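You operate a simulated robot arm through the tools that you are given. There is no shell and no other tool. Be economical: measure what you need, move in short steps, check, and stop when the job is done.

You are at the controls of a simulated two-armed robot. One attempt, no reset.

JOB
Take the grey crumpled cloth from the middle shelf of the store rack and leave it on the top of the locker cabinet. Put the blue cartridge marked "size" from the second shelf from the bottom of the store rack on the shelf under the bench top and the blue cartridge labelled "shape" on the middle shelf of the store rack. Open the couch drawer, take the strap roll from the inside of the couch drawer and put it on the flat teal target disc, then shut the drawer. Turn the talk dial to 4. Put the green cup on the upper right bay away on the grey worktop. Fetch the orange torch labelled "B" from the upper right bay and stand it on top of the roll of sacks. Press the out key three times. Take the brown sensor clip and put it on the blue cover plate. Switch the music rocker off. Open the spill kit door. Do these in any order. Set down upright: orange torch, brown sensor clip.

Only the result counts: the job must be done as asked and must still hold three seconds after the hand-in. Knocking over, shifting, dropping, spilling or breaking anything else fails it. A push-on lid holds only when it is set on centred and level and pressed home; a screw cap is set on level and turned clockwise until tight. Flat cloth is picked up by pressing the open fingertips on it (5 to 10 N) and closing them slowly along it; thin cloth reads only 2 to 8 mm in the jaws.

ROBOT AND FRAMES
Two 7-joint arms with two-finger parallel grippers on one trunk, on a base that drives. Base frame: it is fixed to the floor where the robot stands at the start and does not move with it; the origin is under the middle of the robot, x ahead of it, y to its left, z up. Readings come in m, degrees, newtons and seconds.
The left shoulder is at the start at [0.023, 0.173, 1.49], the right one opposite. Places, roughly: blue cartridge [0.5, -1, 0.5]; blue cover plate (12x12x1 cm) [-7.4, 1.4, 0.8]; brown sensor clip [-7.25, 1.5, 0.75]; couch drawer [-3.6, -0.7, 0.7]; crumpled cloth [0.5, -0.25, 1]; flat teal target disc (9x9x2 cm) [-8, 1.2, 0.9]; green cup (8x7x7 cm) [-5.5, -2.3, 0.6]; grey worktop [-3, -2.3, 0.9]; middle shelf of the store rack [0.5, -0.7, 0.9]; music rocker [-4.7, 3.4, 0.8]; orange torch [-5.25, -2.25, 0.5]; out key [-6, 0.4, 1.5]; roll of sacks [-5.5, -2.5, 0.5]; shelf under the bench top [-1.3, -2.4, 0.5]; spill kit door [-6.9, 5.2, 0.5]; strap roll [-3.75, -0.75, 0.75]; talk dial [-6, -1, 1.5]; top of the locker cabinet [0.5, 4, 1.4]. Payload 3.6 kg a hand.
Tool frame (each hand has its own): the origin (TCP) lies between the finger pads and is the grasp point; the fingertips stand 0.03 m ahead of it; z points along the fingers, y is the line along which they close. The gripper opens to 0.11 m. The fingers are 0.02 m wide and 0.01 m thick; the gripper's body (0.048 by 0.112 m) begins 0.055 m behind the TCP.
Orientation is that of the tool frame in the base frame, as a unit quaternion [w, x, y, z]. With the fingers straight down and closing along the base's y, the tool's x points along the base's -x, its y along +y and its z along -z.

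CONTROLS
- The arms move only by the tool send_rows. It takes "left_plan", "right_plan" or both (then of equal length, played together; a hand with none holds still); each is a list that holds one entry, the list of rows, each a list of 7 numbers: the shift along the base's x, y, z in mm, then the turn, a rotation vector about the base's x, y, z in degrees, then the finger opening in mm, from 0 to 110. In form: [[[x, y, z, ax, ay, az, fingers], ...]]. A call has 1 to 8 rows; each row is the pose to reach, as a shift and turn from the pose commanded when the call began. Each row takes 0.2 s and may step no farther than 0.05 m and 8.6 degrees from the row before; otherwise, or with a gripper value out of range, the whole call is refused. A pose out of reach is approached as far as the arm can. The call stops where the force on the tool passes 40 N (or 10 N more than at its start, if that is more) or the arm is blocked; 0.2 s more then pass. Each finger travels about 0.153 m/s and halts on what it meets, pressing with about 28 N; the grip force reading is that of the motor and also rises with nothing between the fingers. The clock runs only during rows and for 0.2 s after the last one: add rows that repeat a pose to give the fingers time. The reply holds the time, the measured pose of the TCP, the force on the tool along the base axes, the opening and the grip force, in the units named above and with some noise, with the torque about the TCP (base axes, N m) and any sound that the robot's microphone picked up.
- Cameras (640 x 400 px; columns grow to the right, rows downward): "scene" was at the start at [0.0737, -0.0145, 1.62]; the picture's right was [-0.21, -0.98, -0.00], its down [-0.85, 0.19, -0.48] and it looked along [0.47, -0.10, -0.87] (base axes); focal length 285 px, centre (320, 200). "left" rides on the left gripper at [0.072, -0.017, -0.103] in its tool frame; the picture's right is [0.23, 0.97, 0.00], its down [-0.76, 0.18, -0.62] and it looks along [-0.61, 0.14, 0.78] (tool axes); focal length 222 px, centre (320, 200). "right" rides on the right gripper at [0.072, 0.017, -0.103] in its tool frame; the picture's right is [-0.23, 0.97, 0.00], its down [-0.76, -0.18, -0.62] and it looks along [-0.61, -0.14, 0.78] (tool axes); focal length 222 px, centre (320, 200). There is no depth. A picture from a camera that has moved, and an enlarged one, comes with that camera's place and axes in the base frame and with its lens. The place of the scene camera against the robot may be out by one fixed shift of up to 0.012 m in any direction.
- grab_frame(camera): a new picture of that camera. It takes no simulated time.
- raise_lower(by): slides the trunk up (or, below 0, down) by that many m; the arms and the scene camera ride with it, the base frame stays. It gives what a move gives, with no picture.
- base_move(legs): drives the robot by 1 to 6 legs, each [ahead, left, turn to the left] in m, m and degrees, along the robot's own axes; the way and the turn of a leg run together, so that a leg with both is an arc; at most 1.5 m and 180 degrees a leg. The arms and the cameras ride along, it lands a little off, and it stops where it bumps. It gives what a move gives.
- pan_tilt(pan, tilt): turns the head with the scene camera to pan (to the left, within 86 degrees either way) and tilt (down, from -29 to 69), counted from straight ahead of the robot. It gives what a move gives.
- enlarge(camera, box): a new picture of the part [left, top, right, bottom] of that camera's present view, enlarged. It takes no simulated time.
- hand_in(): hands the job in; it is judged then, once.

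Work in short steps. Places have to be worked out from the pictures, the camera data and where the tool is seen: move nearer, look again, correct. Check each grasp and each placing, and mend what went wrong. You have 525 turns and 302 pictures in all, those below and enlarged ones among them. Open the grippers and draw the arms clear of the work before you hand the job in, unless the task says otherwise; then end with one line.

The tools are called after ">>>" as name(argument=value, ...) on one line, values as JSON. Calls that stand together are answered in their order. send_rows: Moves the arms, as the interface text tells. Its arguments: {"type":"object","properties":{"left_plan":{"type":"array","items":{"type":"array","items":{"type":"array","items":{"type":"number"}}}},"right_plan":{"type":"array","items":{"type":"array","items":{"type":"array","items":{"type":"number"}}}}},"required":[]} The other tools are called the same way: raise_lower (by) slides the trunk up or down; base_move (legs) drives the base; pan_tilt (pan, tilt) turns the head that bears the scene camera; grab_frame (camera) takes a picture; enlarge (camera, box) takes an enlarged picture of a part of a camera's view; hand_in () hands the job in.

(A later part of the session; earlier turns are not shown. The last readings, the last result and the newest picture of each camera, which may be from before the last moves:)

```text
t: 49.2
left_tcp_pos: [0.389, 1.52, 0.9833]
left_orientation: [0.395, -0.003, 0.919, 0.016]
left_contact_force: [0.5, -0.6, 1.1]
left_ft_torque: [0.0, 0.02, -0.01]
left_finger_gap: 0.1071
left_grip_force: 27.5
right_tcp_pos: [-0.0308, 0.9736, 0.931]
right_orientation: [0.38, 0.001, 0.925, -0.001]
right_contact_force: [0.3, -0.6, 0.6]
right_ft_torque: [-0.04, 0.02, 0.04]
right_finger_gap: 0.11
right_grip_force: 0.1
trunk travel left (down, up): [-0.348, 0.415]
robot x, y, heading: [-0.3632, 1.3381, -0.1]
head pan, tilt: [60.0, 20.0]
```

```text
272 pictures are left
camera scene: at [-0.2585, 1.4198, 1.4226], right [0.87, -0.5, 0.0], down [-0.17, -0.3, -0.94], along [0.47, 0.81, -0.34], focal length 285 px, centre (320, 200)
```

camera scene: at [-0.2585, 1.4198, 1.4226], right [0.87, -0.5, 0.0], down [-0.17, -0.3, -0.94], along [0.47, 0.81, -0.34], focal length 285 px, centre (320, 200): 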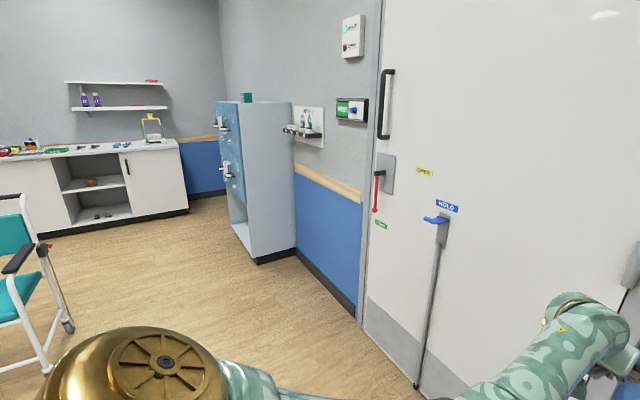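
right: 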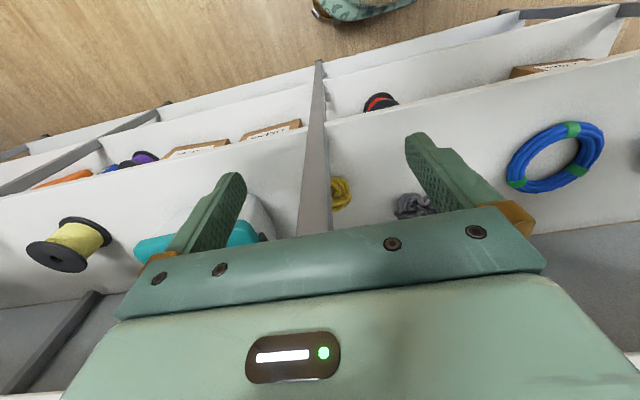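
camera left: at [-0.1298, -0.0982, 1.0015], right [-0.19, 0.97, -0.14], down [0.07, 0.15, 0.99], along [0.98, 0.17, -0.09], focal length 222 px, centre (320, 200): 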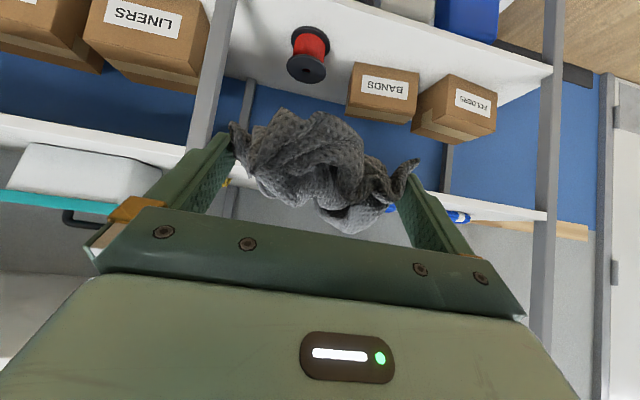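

Cabinet front ≈ x 0.38, right side y ≈ 3.65, with something teal on top. Strafe 1.5 m left, raise the trunk and look at its top.

>>> base_move(legs=[[0, 1.45, 0]])

>>> raise_lower(by=0.4)

>>> pan_tilt(pan=45, tilt=20)

>>> grab_frame(camera="scene")

```text
t: 56.4
left_tcp_pos: [0.3872, 2.9688, 0.9826]
left_orientation: [0.395, -0.003, 0.918, 0.016]
left_contact_force: [-0.4, -0.4, -0.3]
left_ft_torque: [-0.01, -0.01, 0.01]
left_finger_gap: 0.1068
left_grip_force: 28.2
right_tcp_pos: [-0.0305, 2.4234, 0.9307]
right_orientation: [0.38, 0.001, 0.925, -0.001]
right_contact_force: [-0.2, 0.0, -0.2]
right_ft_torque: [0.05, -0.03, -0.01]
right_finger_gap: 0.1098
right_grip_force: 0.0
trunk travel left (down, up): [-0.348, 0.415]
robot x, y, heading: [-0.3606, 2.7889, -0.1]
head pan, tilt: [60.0, 20.0]
```

```text
t: 60.2
left_tcp_pos: [0.3859, 2.9696, 1.3941]
left_orientation: [0.402, -0.004, 0.916, 0.016]
left_contact_force: [0.0, 0.7, 0.2]
left_ft_torque: [0.0, 0.01, -0.02]
left_finger_gap: 0.1068
left_grip_force: 28.0
right_tcp_pos: [-0.0311, 2.4229, 1.3315]
right_orientation: [0.38, 0.001, 0.925, -0.002]
right_contact_force: [-0.5, 0.4, 1.0]
right_ft_torque: [-0.04, -0.02, -0.01]
right_finger_gap: 0.1098
right_grip_force: 0.0
trunk travel left (down, up): [-0.748, 0.015]
robot x, y, heading: [-0.3639, 2.7891, -0.2]
head pan, tilt: [60.0, 20.0]
```

```text
t: 61.0
left_tcp_pos: [0.3856, 2.9697, 1.3939]
left_orientation: [0.402, -0.004, 0.915, 0.016]
left_contact_force: [1.1, 0.6, -0.3]
left_ft_torque: [-0.03, -0.04, -0.04]
left_finger_gap: 0.1065
left_grip_force: 28.4
right_tcp_pos: [-0.0308, 2.4232, 1.3299]
right_orientation: [0.38, 0.001, 0.925, -0.002]
right_contact_force: [1.1, -0.2, -0.5]
right_ft_torque: [0.0, -0.01, 0.02]
right_finger_gap: 0.11
right_grip_force: 0.1
trunk travel left (down, up): [-0.748, 0.015]
robot x, y, heading: [-0.3576, 2.7929, 0.0]
head pan, tilt: [45.0, 20.0]
```

```text
271 pictures are left
camera scene: at [-0.29, 2.8542, 1.8242], right [0.71, -0.71, 0.0], down [-0.24, -0.24, -0.94], along [0.66, 0.67, -0.34], focal length 285 px, centre (320, 200)
```

scene: 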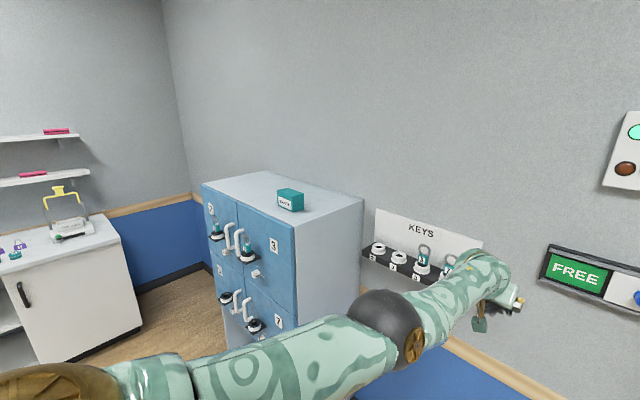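

Cabinet top spans roughly x 0.38–0.85, y 3.7–4.55, z ≈ 1.32–1.38, with a teal box at (0.53, 3.9). Raise the hand 130 mm, then strafe left over the free area.

>>> send_rows(left_plan=[[[-5, 0, 40, 0, 0, 0, 0], [-10, 0, 80, 0, 0, 0, 0], [-15, 0, 120, 0, 0, 0, 0], [-20, 0, 140, 0, 0, 0, 0]]])

>>> base_move(legs=[[0, 1.25, 0]])

>>> pan_tilt(pan=10, tilt=30)

>>> grab_frame(camera="scene")

```text
t: 62.0
left_tcp_pos: [0.365, 2.9699, 1.5341]
left_orientation: [0.401, -0.003, 0.916, 0.016]
left_contact_force: [0.5, 0.1, -0.2]
left_ft_torque: [0.01, 0.03, 0.02]
left_finger_gap: 0.1062
left_grip_force: 28.4
right_tcp_pos: [-0.032, 2.4231, 1.3296]
right_orientation: [0.38, 0.001, 0.925, -0.001]
right_contact_force: [-0.2, 0.5, 0.1]
right_ft_torque: [0.0, -0.04, 0.02]
right_finger_gap: 0.1098
right_grip_force: 0.0
trunk travel left (down, up): [-0.748, 0.015]
robot x, y, heading: [-0.3588, 2.7883, 0.2]
head pan, tilt: [45.0, 20.0]
```

```text
t: 68.3
left_tcp_pos: [0.361, 4.2174, 1.5349]
left_orientation: [0.402, -0.004, 0.916, 0.016]
left_contact_force: [0.0, 0.6, -0.3]
left_ft_torque: [-0.02, 0.01, 0.02]
left_finger_gap: 0.1064
left_grip_force: 28.2
right_tcp_pos: [-0.0322, 3.6684, 1.3314]
right_orientation: [0.381, -0.001, 0.925, 0.0]
right_contact_force: [-0.5, 0.2, -0.1]
right_ft_torque: [-0.01, -0.01, 0.0]
right_finger_gap: 0.1099
right_grip_force: 0.0
trunk travel left (down, up): [-0.748, 0.015]
robot x, y, heading: [-0.3678, 4.0322, 0.3]
head pan, tilt: [45.0, 20.0]
```

```text
t: 69.3
left_tcp_pos: [0.3626, 4.2173, 1.5342]
left_orientation: [0.402, -0.005, 0.915, 0.017]
left_contact_force: [0.1, -1.0, -0.4]
left_ft_torque: [0.0, 0.03, 0.01]
left_finger_gap: 0.1062
left_grip_force: 28.1
right_tcp_pos: [-0.0323, 3.6686, 1.3317]
right_orientation: [0.38, -0.001, 0.925, -0.001]
right_contact_force: [-0.3, -0.2, 0.7]
right_ft_torque: [0.0, -0.02, 0.0]
right_finger_gap: 0.1101
right_grip_force: 0.1
trunk travel left (down, up): [-0.748, 0.015]
robot x, y, heading: [-0.3652, 4.0372, 0.4]
head pan, tilt: [10.0, 30.0]
```

```text
270 pictures are left
camera scene: at [-0.2703, 4.0492, 1.8081], right [0.18, -0.98, 0.0], down [-0.49, -0.09, -0.87], along [0.85, 0.15, -0.5], focal length 285 px, centre (320, 200)
```

scene: 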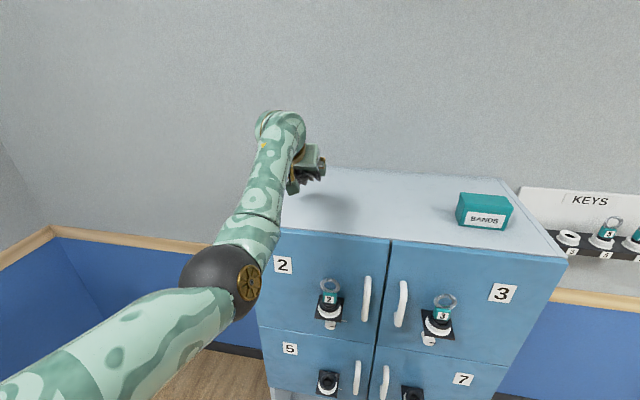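

Recomputed consistently: top at z ≈ 1.40, x 0.27–0.66, y 3.58–4.27. Shift the base to put the cloth over (0.46, 4.08), then lower gradually.

>>> base_move(legs=[[0.09, -0.12, 0]])

>>> send_rows(left_plan=[[[0, 0, -30, 0, 0, 0, 0], [0, 0, -60, 0, 0, 0, 0], [0, 0, -80, 0, 0, 0, 0]]])

>>> grab_frame(camera="scene")

>>> grab_frame(camera="left")

```text
t: 70.7
left_tcp_pos: [0.4498, 4.0977, 1.5351]
left_orientation: [0.403, -0.005, 0.915, 0.016]
left_contact_force: [-0.4, 0.4, 0.7]
left_ft_torque: [-0.04, 0.01, -0.02]
left_finger_gap: 0.1064
left_grip_force: 28.0
right_tcp_pos: [0.0552, 3.5493, 1.3313]
right_orientation: [0.38, 0.0, 0.925, -0.002]
right_contact_force: [0.0, 0.0, -0.3]
right_ft_torque: [-0.04, -0.01, 0.0]
right_finger_gap: 0.1098
right_grip_force: 0.1
trunk travel left (down, up): [-0.748, 0.015]
robot x, y, heading: [-0.2734, 3.9089, 0.1]
head pan, tilt: [10.0, 30.0]
```

```text
t: 71.5
left_tcp_pos: [0.4516, 4.0952, 1.4556]
left_orientation: [0.402, -0.005, 0.915, 0.017]
left_contact_force: [0.0, -1.4, -0.2]
left_ft_torque: [0.01, 0.04, 0.04]
left_finger_gap: 0.1062
left_grip_force: 28.0
right_tcp_pos: [0.0572, 3.547, 1.3311]
right_orientation: [0.38, -0.001, 0.925, 0.0]
right_contact_force: [0.4, 0.1, -0.4]
right_ft_torque: [0.0, 0.04, 0.02]
right_finger_gap: 0.1098
right_grip_force: 0.0
trunk travel left (down, up): [-0.748, 0.015]
robot x, y, heading: [-0.2729, 3.9141, 0.1]
head pan, tilt: [10.0, 30.0]
```

```text
269 pictures are left
camera scene: at [-0.1799, 3.9273, 1.8081], right [0.18, -0.98, 0.0], down [-0.49, -0.09, -0.87], along [0.85, 0.15, -0.5], focal length 285 px, centre (320, 200)
```

scene: 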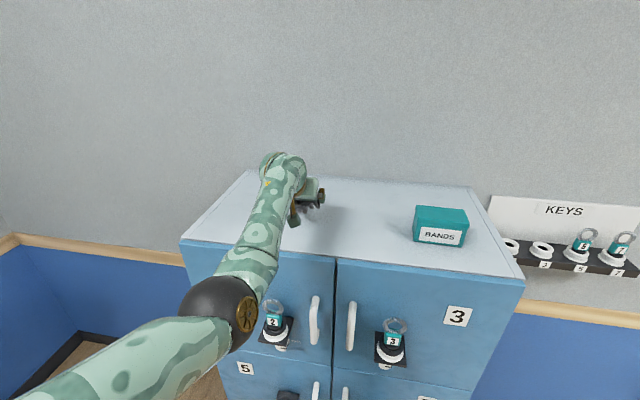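

```text
268 pictures are left
camera left: at [0.3268, 4.0746, 1.4715], right [-0.17, 0.97, -0.14], down [0.05, 0.15, 0.99], along [0.98, 0.17, -0.08], focal length 222 px, centre (320, 200)
```

left: 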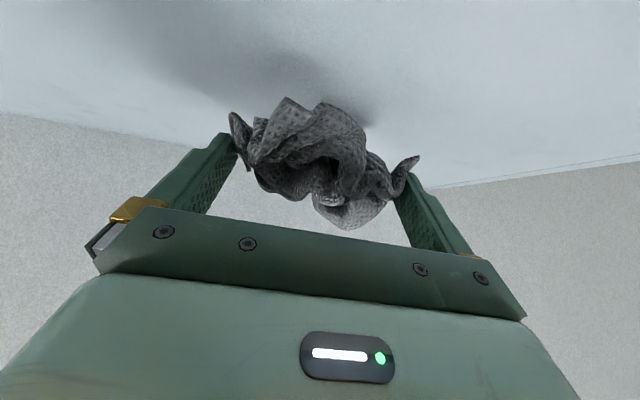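

Well placed over the top. Lower in small steps to contact, open, and lift off along the finger axis.

>>> send_rows(left_plan=[[[0, 0, -8, 0, 0, 0, 0], [0, 0, -14, 0, 0, 0, 0], [0, 0, -18, 0, 0, 0, 0], [0, 0, -21, 0, 0, 0, 0], [0, 0, -24, 0, 0, 0, 0]]])

```text
t: 72.7
left_tcp_pos: [0.4513, 4.0951, 1.4301]
left_orientation: [0.402, -0.004, 0.916, 0.016]
left_contact_force: [-0.2, -0.1, -0.2]
left_ft_torque: [0.0, 0.02, -0.02]
left_finger_gap: 0.1063
left_grip_force: 28.1
right_tcp_pos: [0.0567, 3.547, 1.3317]
right_orientation: [0.38, -0.001, 0.925, -0.002]
right_contact_force: [0.3, -0.1, 0.4]
right_ft_torque: [-0.01, 0.02, 0.03]
right_finger_gap: 0.1095
right_grip_force: 0.0
trunk travel left (down, up): [-0.748, 0.015]
robot x, y, heading: [-0.2789, 3.9133, 0.2]
head pan, tilt: [10.0, 30.0]
```

>>> send_rows(left_plan=[[[0, 0, -4, 0, 0, 0, 0], [0, 0, -8, 0, 0, 0, 0], [0, 0, -11, 0, 0, 0, 0], [0, 0, -14, 0, 0, 0, 0], [0, 0, -17, 0, 0, 0, 0], [0, 0, -20, 0, 0, 0, 0]]])

>>> grab_frame(camera="left")

```text
t: 74.1
left_tcp_pos: [0.4512, 4.0956, 1.4175]
left_orientation: [0.408, -0.006, 0.913, 0.015]
left_contact_force: [6.4, 2.2, 29.6]
left_ft_torque: [-1.42, -0.12, 0.27]
left_finger_gap: 0.1063
left_grip_force: 28.7
right_tcp_pos: [0.0538, 3.5466, 1.3326]
right_orientation: [0.381, 0.0, 0.925, -0.001]
right_contact_force: [-0.4, -0.1, -0.1]
right_ft_torque: [0.01, -0.03, -0.01]
right_finger_gap: 0.1099
right_grip_force: 0.1
trunk travel left (down, up): [-0.748, 0.015]
robot x, y, heading: [-0.2763, 3.913, 0.0]
head pan, tilt: [10.0, 30.0]
```

```text
267 pictures are left
camera left: at [0.3254, 4.0751, 1.4327], right [-0.18, 0.97, -0.15], down [0.04, 0.16, 0.99], along [0.98, 0.17, -0.07], focal length 222 px, centre (320, 200)
```

left: 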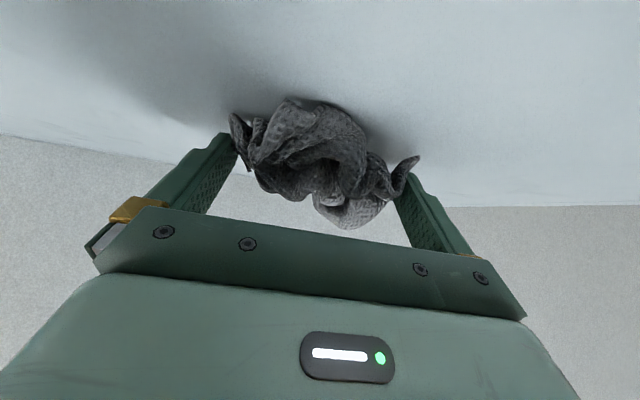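

In contact with the cabinet top. Ease up 3 mm, open, and retreat up/back along the fingers.

>>> send_rows(left_plan=[[[0, 0, 6, 0, 0, 0, 0], [0, 0, 6, 0, 0, 0, 110], [0, 0, 6, 0, 0, 0, 110], [-10, 0, 20, 0, 0, 0, 110], [-30, 0, 50, 0, 0, 0, 110], [-60, 0, 90, 0, 0, 0, 110]]])

>>> grab_frame(camera="scene")

>>> grab_frame(camera="left")

```text
t: 75.5
left_tcp_pos: [0.3904, 4.0945, 1.5006]
left_orientation: [0.402, -0.005, 0.916, 0.017]
left_contact_force: [-1.0, -0.3, -0.6]
left_ft_torque: [-0.01, 0.0, 0.04]
left_finger_gap: 0.1098
left_grip_force: 0.0
right_tcp_pos: [0.0538, 3.5465, 1.3304]
right_orientation: [0.38, 0.0, 0.925, 0.0]
right_contact_force: [0.8, -0.2, 0.2]
right_ft_torque: [0.0, 0.02, 0.0]
right_finger_gap: 0.1101
right_grip_force: 0.2
trunk travel left (down, up): [-0.748, 0.015]
robot x, y, heading: [-0.2773, 3.9147, 0.1]
head pan, tilt: [10.0, 30.0]
```

```text
266 pictures are left
camera scene: at [-0.1825, 3.9272, 1.8082], right [0.18, -0.98, 0.0], down [-0.49, -0.09, -0.87], along [0.85, 0.15, -0.5], focal length 285 px, centre (320, 200)
```

scene: 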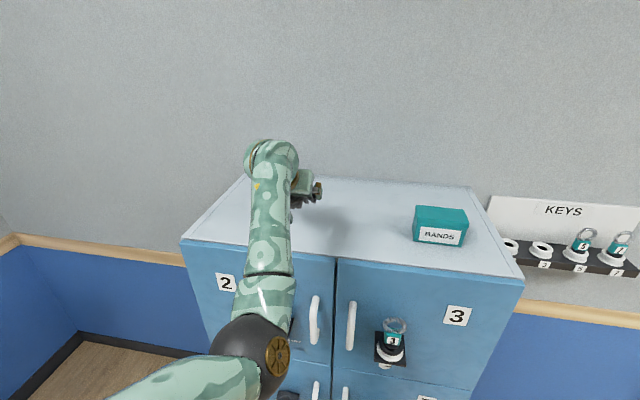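

```text
265 pictures are left
camera left: at [0.2651, 4.0742, 1.5179], right [-0.18, 0.97, -0.14], down [0.05, 0.15, 0.99], along [0.98, 0.17, -0.08], focal length 222 px, centre (320, 200)
```

left: 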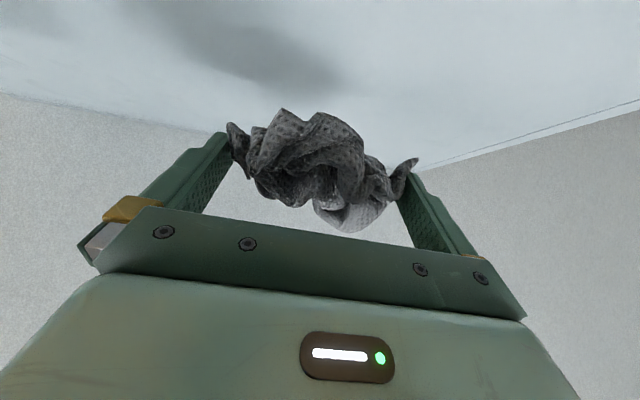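

The cloth is still wedged between the fully open fingers. Bring it back down and wiggle loose while it rests on the surface.

>>> send_rows(left_plan=[[[30, 0, -40, 0, 0, 0, 110], [55, 0, -70, 0, 0, 0, 110], [60, 0, -80, 0, 0, 0, 110], [60, 0, -83, 0, 0, 5, 110], [60, 0, -83, 0, 0, -5, 110], [60, 0, -83, 0, 0, 3, 110], [60, 0, -83, 0, 0, 0, 110], [45, 0, -83, 0, 0, 0, 110]]])

>>> grab_frame(camera="left")

```text
refused: row 5 steps farther than a row can; nothing moved
```

```text
264 pictures are left
camera left: at [0.2651, 4.0742, 1.5179], right [-0.18, 0.97, -0.14], down [0.05, 0.15, 0.99], along [0.98, 0.17, -0.08], focal length 222 px, centre (320, 200)
```

left: 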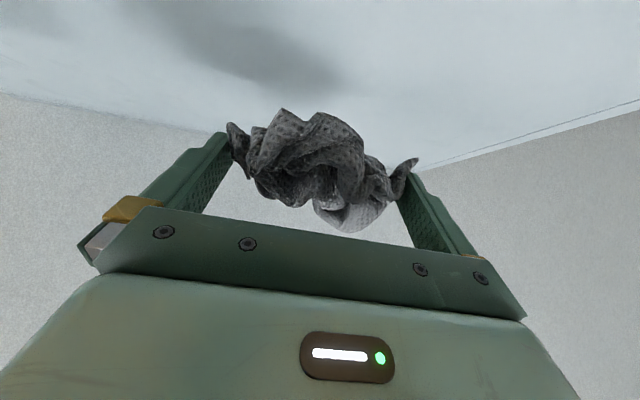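

Redo with smaller turn steps.

>>> send_rows(left_plan=[[[30, 0, -40, 0, 0, 0, 110], [55, 0, -70, 0, 0, 0, 110], [60, 0, -80, 0, 0, 0, 110], [60, 0, -84, 0, 0, 6, 110], [60, 0, -84, 0, 0, -2, 110], [60, 0, -84, 0, 0, -6, 110], [60, 0, -84, 0, 0, 0, 110], [45, 0, -80, 0, 0, 0, 110]]])

>>> grab_frame(camera="left")

```text
t: 77.3
left_tcp_pos: [0.4352, 4.0949, 1.4219]
left_orientation: [0.402, -0.004, 0.915, 0.016]
left_contact_force: [-0.9, 0.0, 0.6]
left_ft_torque: [-0.02, 0.01, -0.03]
left_finger_gap: 0.1101
left_grip_force: 0.1
right_tcp_pos: [0.0549, 3.5478, 1.3312]
right_orientation: [0.381, -0.001, 0.925, -0.001]
right_contact_force: [0.2, 0.4, 0.2]
right_ft_torque: [-0.02, -0.05, 0.0]
right_finger_gap: 0.1102
right_grip_force: 0.1
trunk travel left (down, up): [-0.748, 0.015]
robot x, y, heading: [-0.2763, 3.9116, 0.0]
head pan, tilt: [10.0, 30.0]
```

```text
263 pictures are left
camera left: at [0.3104, 4.0748, 1.4377], right [-0.18, 0.97, -0.14], down [0.05, 0.15, 0.99], along [0.98, 0.17, -0.08], focal length 222 px, centre (320, 200)
```

left: 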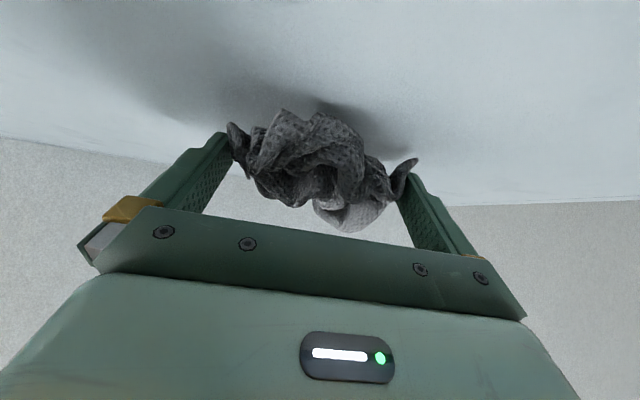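

Still wedged. Tilt the hand flatter so the cloth (not the tips) bears on the top, press and drag back.

>>> send_rows(left_plan=[[[0, 0, 4, 0, -7, 0, 110], [0, 0, 4, 0, -14, 0, 110], [0, 0, -4, 0, -14, 0, 110], [0, 0, -10, 0, -14, 0, 110], [0, 0, -14, 0, -14, 0, 110]]])

>>> grab_frame(camera="left")

```text
t: 78.5
left_tcp_pos: [0.4364, 4.0951, 1.4185]
left_orientation: [0.519, -0.008, 0.855, 0.016]
left_contact_force: [-9.7, -0.4, 15.7]
left_ft_torque: [-0.27, 2.59, -0.22]
left_finger_gap: 0.11
left_grip_force: 0.1
right_tcp_pos: [0.0557, 3.5477, 1.3307]
right_orientation: [0.38, -0.001, 0.925, -0.001]
right_contact_force: [-0.2, -0.3, 0.2]
right_ft_torque: [0.0, -0.01, 0.01]
right_finger_gap: 0.1102
right_grip_force: 0.0
trunk travel left (down, up): [-0.748, 0.015]
robot x, y, heading: [-0.2786, 3.912, 0.1]
head pan, tilt: [10.0, 30.0]
stopped in row 5 (left hand): the force on the tool passed its limit at 42 N (the readings are from after the stop); the commanded pose is now the measured one
```

```text
262 pictures are left
camera left: at [0.312, 4.0749, 1.4013], right [-0.13, 0.97, -0.18], down [-0.21, 0.15, 0.97], along [0.97, 0.17, 0.18], focal length 222 px, centre (320, 200)
```

left: 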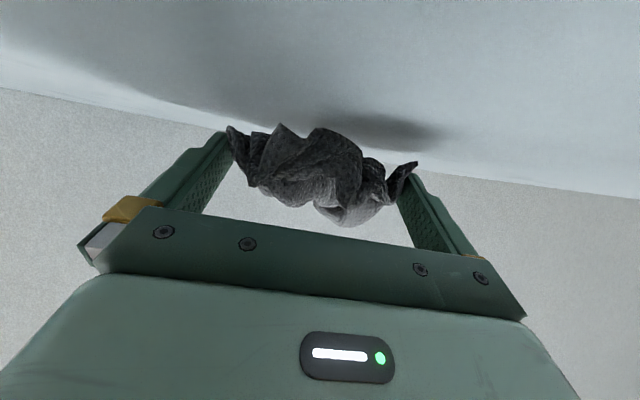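

The gripper camera touched down first. Use a medium tilt, press lightly, and drag back 40 mm as a test.

>>> send_rows(left_plan=[[[0, 0, 8, 0, 6, 0, 110], [0, 0, 4, 0, 8, 0, 110], [0, 0, -1, 0, 8, 0, 110], [0, 0, -4, 0, 8, 0, 110], [-15, 0, -5, 0, 8, 0, 110], [-30, 0, -5, 0, 8, 0, 110], [-45, 0, -5, 0, 8, 0, 110]]])

>>> grab_frame(camera="left")

```text
t: 80.1
left_tcp_pos: [0.3932, 4.0959, 1.411]
left_orientation: [0.458, -0.007, 0.889, 0.016]
left_contact_force: [11.9, 1.7, 19.3]
left_ft_torque: [-1.03, -0.73, 0.76]
left_finger_gap: 0.11
left_grip_force: 0.0
right_tcp_pos: [0.0571, 3.5466, 1.3304]
right_orientation: [0.38, -0.002, 0.925, 0.0]
right_contact_force: [-0.5, -0.5, 0.1]
right_ft_torque: [0.01, -0.03, -0.01]
right_finger_gap: 0.1099
right_grip_force: 0.1
trunk travel left (down, up): [-0.748, 0.015]
robot x, y, heading: [-0.2807, 3.9152, 0.1]
head pan, tilt: [10.0, 30.0]
```

```text
261 pictures are left
camera left: at [0.268, 4.0751, 1.4128], right [-0.16, 0.97, -0.16], down [-0.07, 0.16, 0.99], along [0.98, 0.17, 0.04], focal length 222 px, centre (320, 200)
```

left: 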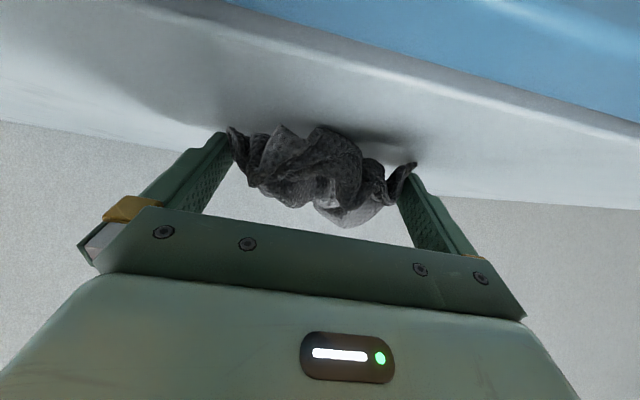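

The tips carry the load instead. I'll use the right hand to press the cloth down while the left withdraws; first lift, drive closer and recentre so both hands reach.

>>> send_rows(left_plan=[[[0, 0, 30, 0, 5, 0, 110], [10, 0, 60, 0, 9, 0, 110], [10, 0, 60, 0, 9, 0, 110]]])

>>> base_move(legs=[[0.14, 0.12, 0]])

>>> send_rows(left_plan=[[[-20, -40, 0, 0, 0, 0, 110], [-40, -80, 0, 0, 0, 0, 110], [-60, -120, 0, 0, 0, 0, 110], [-80, -125, 0, 0, 0, 0, 110]]])

>>> grab_frame(camera="scene")

```text
t: 80.9
left_tcp_pos: [0.4027, 4.0964, 1.4676]
left_orientation: [0.382, -0.006, 0.924, 0.017]
left_contact_force: [0.3, 0.7, 0.4]
left_ft_torque: [0.0, 0.0, -0.01]
left_finger_gap: 0.11
left_grip_force: 0.0
right_tcp_pos: [0.0559, 3.548, 1.3315]
right_orientation: [0.38, -0.001, 0.925, 0.0]
right_contact_force: [0.0, -0.2, 0.8]
right_ft_torque: [-0.01, -0.03, 0.01]
right_finger_gap: 0.11
right_grip_force: 0.1
trunk travel left (down, up): [-0.748, 0.015]
robot x, y, heading: [-0.2772, 3.9114, 0.2]
head pan, tilt: [10.0, 30.0]
```

```text
t: 82.5
left_tcp_pos: [0.5418, 4.2148, 1.4698]
left_orientation: [0.384, -0.004, 0.923, 0.016]
left_contact_force: [-0.4, -0.6, -0.5]
left_ft_torque: [0.01, -0.02, 0.01]
left_finger_gap: 0.1099
left_grip_force: 0.0
right_tcp_pos: [0.194, 3.6672, 1.3321]
right_orientation: [0.381, 0.0, 0.925, -0.001]
right_contact_force: [0.3, 0.6, 0.0]
right_ft_torque: [-0.01, -0.01, 0.01]
right_finger_gap: 0.1097
right_grip_force: 0.0
trunk travel left (down, up): [-0.748, 0.015]
robot x, y, heading: [-0.1367, 4.0272, 0.3]
head pan, tilt: [10.0, 30.0]
```

```text
t: 83.5
left_tcp_pos: [0.4688, 4.1049, 1.4853]
left_orientation: [0.397, -0.012, 0.918, 0.023]
left_contact_force: [-0.3, -0.1, -1.0]
left_ft_torque: [0.03, -0.01, 0.0]
left_finger_gap: 0.1099
left_grip_force: 0.1
right_tcp_pos: [0.1955, 3.6689, 1.33]
right_orientation: [0.38, -0.001, 0.925, -0.001]
right_contact_force: [0.6, -0.5, 0.3]
right_ft_torque: [0.0, -0.04, -0.01]
right_finger_gap: 0.1099
right_grip_force: 0.1
trunk travel left (down, up): [-0.748, 0.015]
robot x, y, heading: [-0.1366, 4.0338, 0.3]
head pan, tilt: [10.0, 30.0]
```

```text
260 pictures are left
camera scene: at [-0.0421, 4.0494, 1.8082], right [0.18, -0.98, 0.0], down [-0.49, -0.09, -0.87], along [0.85, 0.15, -0.5], focal length 285 px, centre (320, 200)
```

scene: 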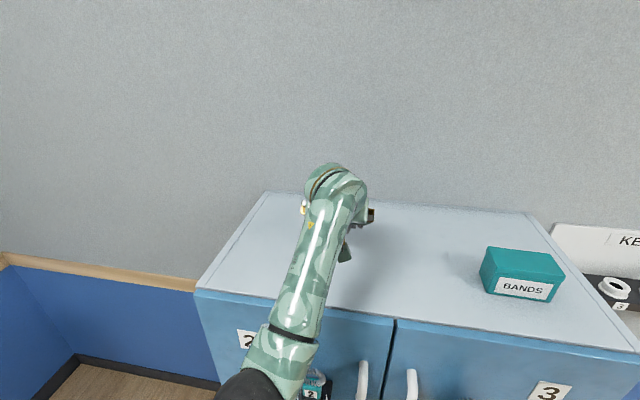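

Bring the right hand up, closed, pointing straight down first.

>>> send_rows(right_plan=[[[0, 0, 45, 0, 8, 0, 50], [0, 0, 90, 0, 16, 0, 0], [0, 0, 135, 0, 24, 0, 0], [0, 0, 180, 0, 32, 0, 0], [0, 0, 225, 0, 40, 0, 0], [0, 0, 270, 0, 45, 0, 0], [30, 30, 290, 0, 45, 0, 0]]])

>>> send_rows(right_plan=[[[20, 30, 10, 8, 0, 0, 0], [40, 60, 20, 16, 0, 0, 0], [60, 90, 30, 24, 0, 0, 0], [80, 120, 30, 32, 0, 0, 0], [100, 150, 30, 40, 0, 0, 0], [120, 180, 30, 45, 0, 0, 0]]])

>>> grab_frame(camera="scene")

```text
t: 85.1
left_tcp_pos: [0.4707, 4.1066, 1.4751]
left_orientation: [0.392, -0.01, 0.92, 0.028]
left_contact_force: [0.2, 0.6, 0.0]
left_ft_torque: [-0.02, 0.0, 0.0]
left_finger_gap: 0.1099
left_grip_force: 0.0
right_tcp_pos: [0.2286, 3.7001, 1.6207]
right_orientation: [-0.004, -0.001, 1.0, -0.001]
right_contact_force: [0.1, 0.3, -0.2]
right_ft_torque: [-0.01, -0.01, -0.03]
right_finger_gap: 0.0
right_grip_force: 28.2
trunk travel left (down, up): [-0.748, 0.015]
robot x, y, heading: [-0.1373, 4.0328, 0.6]
head pan, tilt: [10.0, 30.0]
```

```text
t: 86.5
left_tcp_pos: [0.4688, 4.1071, 1.4738]
left_orientation: [0.391, -0.01, 0.92, 0.029]
left_contact_force: [-1.0, -0.5, 0.0]
left_ft_torque: [-0.01, 0.02, 0.02]
left_finger_gap: 0.11
left_grip_force: 0.1
right_tcp_pos: [0.338, 3.8861, 1.6475]
right_orientation: [0.003, 0.001, 0.925, 0.38]
right_contact_force: [-0.3, 0.5, -0.3]
right_ft_torque: [-0.02, 0.03, -0.03]
right_finger_gap: 0.0
right_grip_force: 27.5
right hand out of reach, approached as far as the arm can: row 6
trunk travel left (down, up): [-0.748, 0.015]
robot x, y, heading: [-0.1344, 4.0333, -0.1]
head pan, tilt: [10.0, 30.0]
```

```text
259 pictures are left
camera scene: at [-0.0399, 4.0514, 1.808], right [0.18, -0.98, 0.0], down [-0.49, -0.09, -0.87], along [0.85, 0.15, -0.5], focal length 285 px, centre (320, 200)
```

scene: 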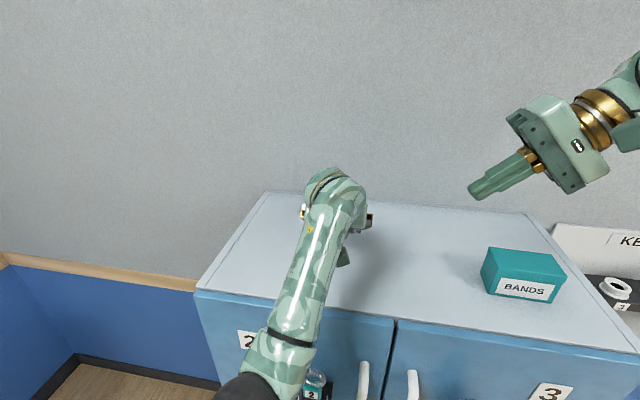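

Right hand ready. Pull the left (with cloth) 95 mm nearer and lower it to just above the surface.

>>> send_rows(left_plan=[[[-30, 0, 0, 0, 0, 0, 110], [-60, 0, 0, 0, 0, 0, 110], [-85, 0, 0, 0, 0, 0, 110], [-85, 0, -25, 0, 0, 0, 110], [-85, 0, -46, 0, 0, 0, 110], [-85, 0, -52, 0, 0, 0, 110]]])

>>> send_rows(right_plan=[[[20, 40, -10, 0, 0, 0, 0], [30, 80, -30, 0, 0, 0, 0], [35, 110, -50, 0, 0, 0, 0], [40, 130, -70, 0, 0, 0, 0]]])

>>> grab_frame(camera="scene")

>>> grab_frame(camera="left")

>>> grab_frame(camera="right")

```text
t: 87.1
left_tcp_pos: [0.4316, 4.108, 1.5675]
left_orientation: [0.469, -0.015, 0.883, 0.027]
left_contact_force: [0.4, 0.4, 0.7]
left_ft_torque: [0.02, -0.01, 0.01]
left_finger_gap: 0.1101
left_grip_force: 0.0
right_tcp_pos: [0.3366, 3.8855, 1.6482]
right_orientation: [0.003, 0.0, 0.925, 0.38]
right_contact_force: [-0.4, -0.4, -0.7]
right_ft_torque: [0.03, 0.01, 0.01]
right_finger_gap: 0.0
right_grip_force: 28.5
trunk travel left (down, up): [-0.748, 0.015]
robot x, y, heading: [-0.138, 4.0327, 0.5]
head pan, tilt: [10.0, 30.0]
stopped in row 3 (left hand): the arm was blocked; the commanded pose is now the measured one
```

```text
t: 88.1
left_tcp_pos: [0.4316, 4.1073, 1.5658]
left_orientation: [0.467, -0.015, 0.883, 0.028]
left_contact_force: [0.5, 0.3, -0.2]
left_ft_torque: [-0.02, -0.02, -0.01]
left_finger_gap: 0.1101
left_grip_force: 0.1
right_tcp_pos: [0.3471, 3.9834, 1.5834]
right_orientation: [0.004, 0.001, 0.925, 0.381]
right_contact_force: [0.2, 0.2, -0.9]
right_ft_torque: [0.0, -0.03, -0.02]
right_finger_gap: 0.0
right_grip_force: 27.7
right hand out of reach, approached as far as the arm can: row 3, 4
trunk travel left (down, up): [-0.748, 0.015]
robot x, y, heading: [-0.1342, 4.0314, 0.3]
head pan, tilt: [10.0, 30.0]
```

```text
258 pictures are left
camera scene: at [-0.0405, 4.049, 1.8081], right [0.18, -0.98, 0.0], down [-0.49, -0.09, -0.87], along [0.85, 0.15, -0.5], focal length 285 px, centre (320, 200)
```

scene: 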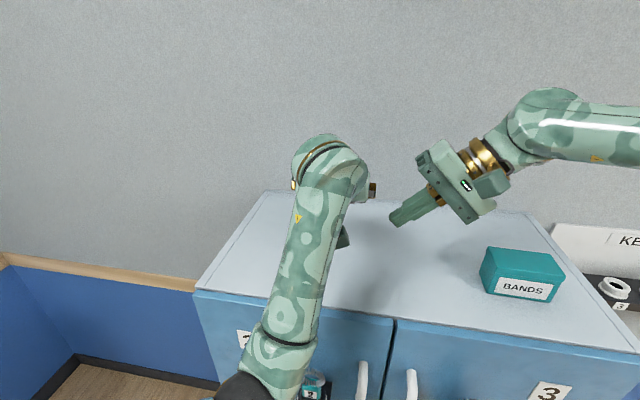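

```text
257 pictures are left
camera left: at [0.3064, 4.0825, 1.5639], right [-0.18, 0.97, -0.15], down [-0.1, 0.14, 0.99], along [0.98, 0.19, 0.07], focal length 222 px, centre (320, 200)
```

left: 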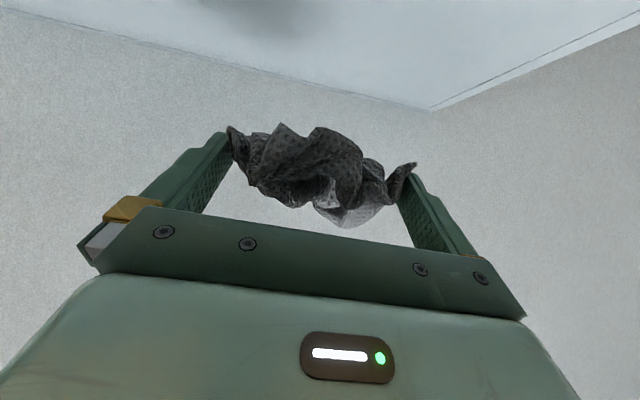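

```text
256 pictures are left
camera right: at [0.274, 3.9215, 1.6682], right [0.22, 0.69, 0.69], down [0.76, -0.57, 0.32], along [0.61, 0.45, -0.65], focal length 222 px, centre (320, 200)
```

right: 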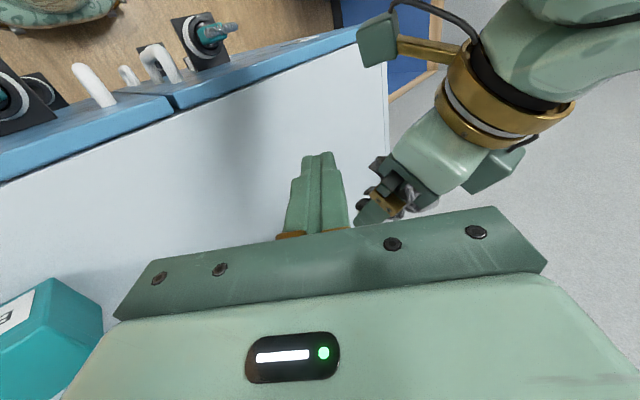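

The left arm got blocked (elbow near torso). Back the base off 0.14 m and rethink: left hand yawed to the right, right hand pitched 45° and yawed left.

>>> base_move(legs=[[-0.16, -0.05, 0]])

>>> send_rows(right_plan=[[[-20, -40, 20, -8, 0, 0, 0], [-40, -80, 20, -16, 0, 0, 0], [-60, -120, 20, -24, 0, 0, 0], [-60, -120, 20, -32, 0, 0, 0], [-60, -120, 20, -40, 0, 0, 0], [-60, -120, 20, -45, 0, 0, 0]]], left_plan=[[[20, 20, 0, 0, 2, -5, 110], [40, 40, 0, 0, 4, -10, 110], [60, 50, 0, 0, 6, -15, 110], [80, 55, 0, 0, 8, -20, 110], [100, 55, 0, 0, 10, -25, 110], [100, 55, 0, 0, 10, -25, 110]]])

>>> grab_frame(camera="scene")

```text
t: 89.5
left_tcp_pos: [0.2747, 4.0565, 1.563]
left_orientation: [0.466, -0.015, 0.884, 0.028]
left_contact_force: [0.3, 0.0, -0.6]
left_ft_torque: [-0.02, 0.0, 0.0]
left_finger_gap: 0.11
left_grip_force: 0.0
right_tcp_pos: [0.1914, 3.9322, 1.5826]
right_orientation: [0.002, 0.001, 0.925, 0.38]
right_contact_force: [0.8, 0.7, -0.3]
right_ft_torque: [0.03, 0.0, 0.05]
right_finger_gap: 0.0001
right_grip_force: 28.4
trunk travel left (down, up): [-0.748, 0.015]
robot x, y, heading: [-0.2948, 3.9829, 0.4]
head pan, tilt: [10.0, 30.0]
```

```text
t: 90.9
left_tcp_pos: [0.371, 4.1096, 1.5649]
left_orientation: [0.384, 0.179, 0.903, -0.072]
left_contact_force: [0.3, 0.1, -0.6]
left_ft_torque: [0.0, -0.01, 0.02]
left_finger_gap: 0.1103
left_grip_force: 0.1
right_tcp_pos: [0.1271, 3.81, 1.6047]
right_orientation: [0.005, -0.001, 1.0, -0.002]
right_contact_force: [0.3, -0.7, 0.4]
right_ft_torque: [0.0, -0.08, -0.02]
right_finger_gap: 0.0
right_grip_force: 28.0
trunk travel left (down, up): [-0.748, 0.015]
robot x, y, heading: [-0.2973, 3.9842, 0.3]
head pan, tilt: [10.0, 30.0]
```

```text
255 pictures are left
camera scene: at [-0.2014, 3.9968, 1.8081], right [0.18, -0.98, 0.0], down [-0.49, -0.09, -0.87], along [0.85, 0.15, -0.5], focal length 285 px, centre (320, 200)
```

scene: 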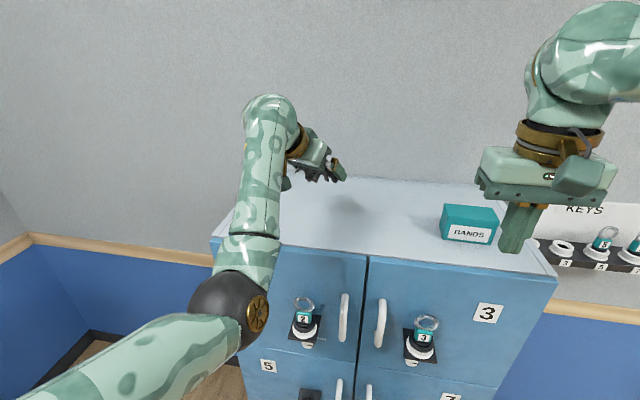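

All fine on the cabinet. Lower the left hand with cloth onto the top around (0.42, 4.02).

>>> send_rows(left_plan=[[[15, -25, -30, 0, 0, 0, 110], [30, -50, -60, 0, 0, 0, 110], [50, -80, -95, 0, 0, 0, 110], [50, -90, -125, 0, 0, 0, 110], [50, -90, -138, 0, 0, 0, 110], [50, -90, -145, 0, 0, 0, 110]]], right_plan=[[[0, 0, 0, 0, -8, 0, 0], [0, 0, 0, 0, -16, 0, 0], [0, 0, 0, 0, -24, 0, 0], [0, 0, 0, 0, -32, 0, 0], [0, 0, 0, 0, -40, 0, 0], [0, 0, 0, 0, -45, 0, 0]]])

>>> send_rows(right_plan=[[[20, 5, 0, 0, 0, 8, 0], [40, 10, 0, 0, 0, 16, 0], [60, 15, 0, 0, 0, 24, 0], [80, 20, 0, 0, 0, 32, 0], [100, 25, 0, 0, 0, 40, 0], [120, 30, 0, 0, 0, 45, 0]]])

>>> grab_frame(camera="scene")

>>> grab_frame(camera="right")

```text
refused: row 3 steps farther than a row can; nothing moved
```

```text
t: 92.3
left_tcp_pos: [0.3756, 4.1127, 1.5628]
left_orientation: [0.383, 0.178, 0.903, -0.073]
left_contact_force: [-0.4, -1.0, -0.1]
left_ft_torque: [-0.01, 0.0, -0.02]
left_finger_gap: 0.1097
left_grip_force: 0.1
right_tcp_pos: [0.1767, 3.7571, 1.6268]
right_orientation: [0.004, -0.385, 0.923, 0.0]
right_contact_force: [0.6, -0.5, 0.0]
right_ft_torque: [0.05, -0.01, 0.03]
right_finger_gap: 0.0
right_grip_force: 28.2
right hand out of reach, approached as far as the arm can: row 2, 3, 4, 5, 6
trunk travel left (down, up): [-0.748, 0.015]
robot x, y, heading: [-0.2931, 3.9849, 0.3]
head pan, tilt: [10.0, 30.0]
```

```text
254 pictures are left
camera scene: at [-0.1969, 4.0, 1.8078], right [0.18, -0.98, 0.0], down [-0.49, -0.09, -0.86], along [0.85, 0.15, -0.5], focal length 285 px, centre (320, 200)
```

scene: 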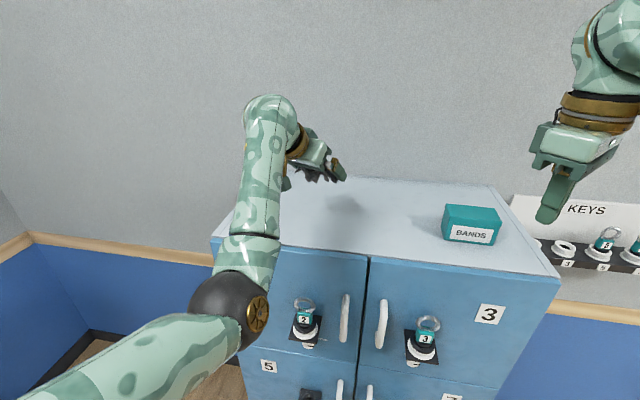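

```text
253 pictures are left
camera right: at [0.1124, 3.7168, 1.7282], right [-0.53, 0.85, 0.0], down [0.66, 0.41, 0.63], along [0.53, 0.33, -0.78], focal length 222 px, centre (320, 200)
```

right: 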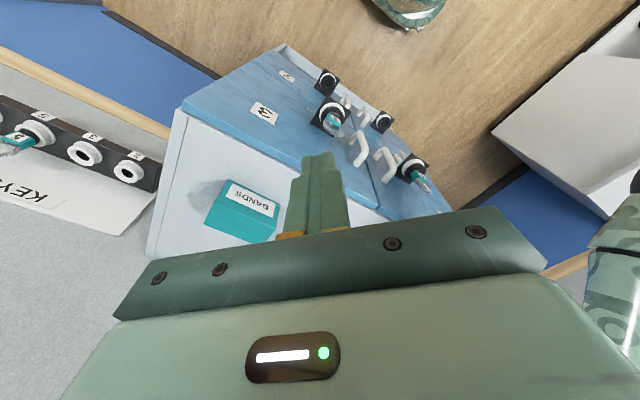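

Redo the left lowering, and pitch the right hand 45° along its yawed direction.

>>> send_rows(left_plan=[[[15, -20, -25, 0, 0, 0, 110], [30, -40, -50, 0, 0, 0, 110], [40, -60, -75, 0, 0, 0, 110], [50, -80, -100, 0, 0, 0, 110], [50, -90, -125, 0, 0, 0, 110], [50, -90, -138, 0, 0, 0, 110], [50, -90, -145, 0, 0, 0, 110]]], right_plan=[[[10, 5, 0, 5.6, -5.6, 0, 0], [20, 10, 0, 11.2, -11.2, 0, 0], [30, 15, 0, 16.8, -16.8, 0, 0], [40, 20, 0, 22.4, -22.4, 0, 0], [50, 25, 0, 28, -28, 0, 0], [50, 30, 0, 31.8, -31.8, 0, 0], [50, 30, 0, 31.8, -31.8, 0, 0]]])

>>> grab_frame(camera="scene")

>>> grab_frame(camera="left")

```text
t: 93.9
left_tcp_pos: [0.4219, 4.0205, 1.4206]
left_orientation: [0.385, 0.178, 0.903, -0.072]
left_contact_force: [0.6, 0.5, -0.1]
left_ft_torque: [0.02, -0.02, 0.02]
left_finger_gap: 0.1102
left_grip_force: 0.0
right_tcp_pos: [0.222, 3.7886, 1.6278]
right_orientation: [0.358, -0.353, 0.852, 0.146]
right_contact_force: [-0.9, -0.5, -0.6]
right_ft_torque: [0.01, 0.0, 0.01]
right_finger_gap: 0.0
right_grip_force: 28.1
trunk travel left (down, up): [-0.748, 0.015]
robot x, y, heading: [-0.295, 3.9839, -0.1]
head pan, tilt: [10.0, 30.0]
```

```text
252 pictures are left
camera scene: at [-0.2012, 3.9985, 1.8081], right [0.18, -0.98, 0.0], down [-0.49, -0.09, -0.87], along [0.85, 0.15, -0.5], focal length 285 px, centre (320, 200)
```

scene: 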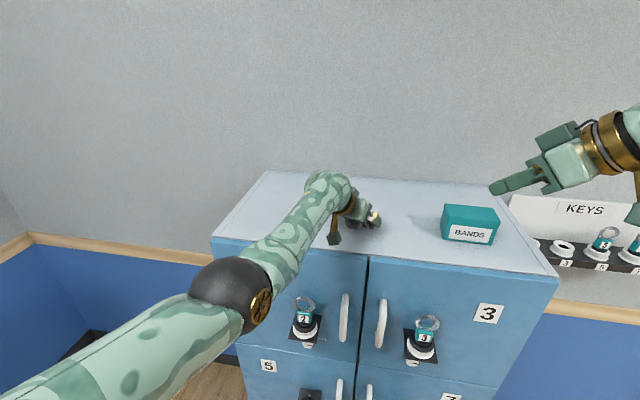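

```text
251 pictures are left
camera left: at [0.2989, 4.0519, 1.4402], right [0.22, 0.96, -0.16], down [0.14, 0.13, 0.98], along [0.96, -0.24, -0.1], focal length 222 px, centre (320, 200)
```

left: 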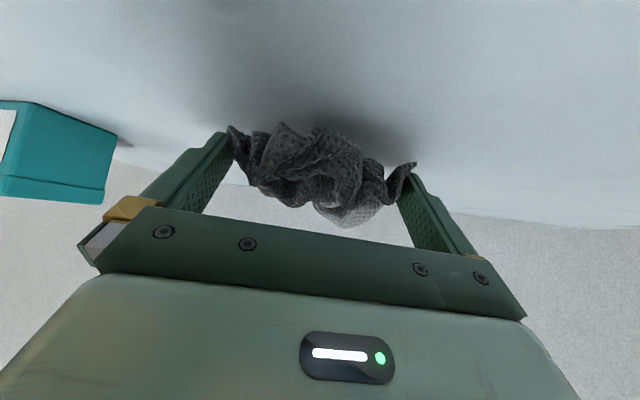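

Try a quick vertical shake just above the top before resorting to the right hand.

>>> send_rows(left_plan=[[[0, 0, 45, 0, 0, 0, 110], [0, 0, 2, 0, 0, 0, 110], [0, 0, 45, 0, 0, 0, 110], [0, 0, 2, 0, 0, 0, 110], [-35, 0, 35, 0, 0, 0, 110], [0, 0, 0, 0, 0, 0, 110], [-35, 0, 35, 0, 0, 0, 110], [-60, 0, 60, 0, 0, 0, 110]]])

>>> grab_frame(camera="left")

```text
t: 95.7
left_tcp_pos: [0.3577, 4.0193, 1.4831]
left_orientation: [0.386, 0.179, 0.902, -0.071]
left_contact_force: [-0.5, 0.3, -0.2]
left_ft_torque: [0.02, -0.01, 0.04]
left_finger_gap: 0.1099
left_grip_force: 0.1
right_tcp_pos: [0.2189, 3.7867, 1.6286]
right_orientation: [0.359, -0.353, 0.852, 0.146]
right_contact_force: [-0.2, -0.1, 0.1]
right_ft_torque: [0.06, 0.0, -0.01]
right_finger_gap: 0.0
right_grip_force: 28.4
trunk travel left (down, up): [-0.748, 0.015]
robot x, y, heading: [-0.2961, 3.9831, 0.2]
head pan, tilt: [10.0, 30.0]
```

```text
250 pictures are left
camera left: at [0.2354, 4.0503, 1.5026], right [0.22, 0.96, -0.16], down [0.14, 0.13, 0.98], along [0.97, -0.24, -0.1], focal length 222 px, centre (320, 200)
```

left: 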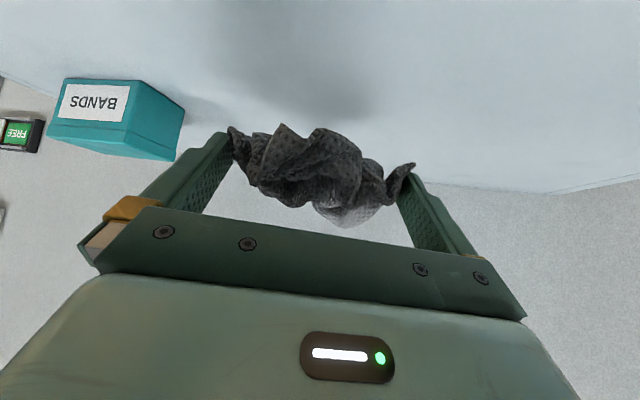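

Firmly wedged. Plan: hand over to the right gripper, which can pinch the cloth across its narrow side. First yaw the left hand further to the right.

>>> send_rows(left_plan=[[[0, 15, 0, 0, 0, -7, 110], [0, 30, 5, 0, 0, -14, 110], [0, 45, 10, 0, 0, -21, 110], [0, 60, 15, 0, 0, -28, 110], [0, 60, 20, 0, 0, -35, 110]]])

>>> grab_frame(camera="scene")

```text
t: 96.9
left_tcp_pos: [0.3617, 4.0814, 1.5005]
left_orientation: [0.345, 0.443, 0.807, -0.185]
left_contact_force: [-0.2, 0.1, 0.1]
left_ft_torque: [-0.01, 0.04, 0.01]
left_finger_gap: 0.1099
left_grip_force: 0.0
right_tcp_pos: [0.2222, 3.7885, 1.6284]
right_orientation: [0.358, -0.354, 0.852, 0.147]
right_contact_force: [-0.6, 0.1, -0.3]
right_ft_torque: [0.01, 0.02, 0.05]
right_finger_gap: 0.0
right_grip_force: 28.4
trunk travel left (down, up): [-0.748, 0.015]
robot x, y, heading: [-0.2934, 3.9832, 0.1]
head pan, tilt: [10.0, 30.0]
```

```text
249 pictures are left
camera scene: at [-0.2014, 3.9986, 1.8081], right [0.18, -0.98, 0.0], down [-0.49, -0.09, -0.87], along [0.85, 0.15, -0.5], focal length 285 px, centre (320, 200)
```

scene: 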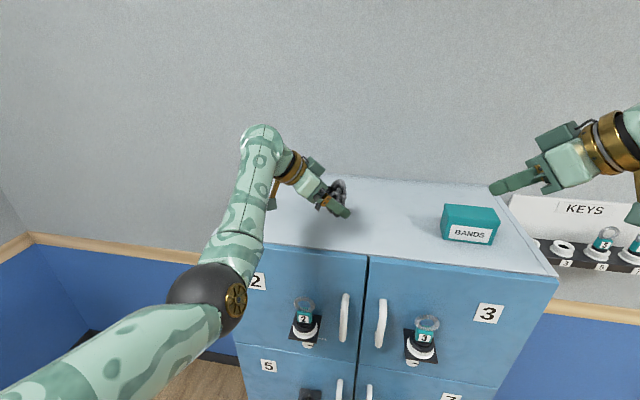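

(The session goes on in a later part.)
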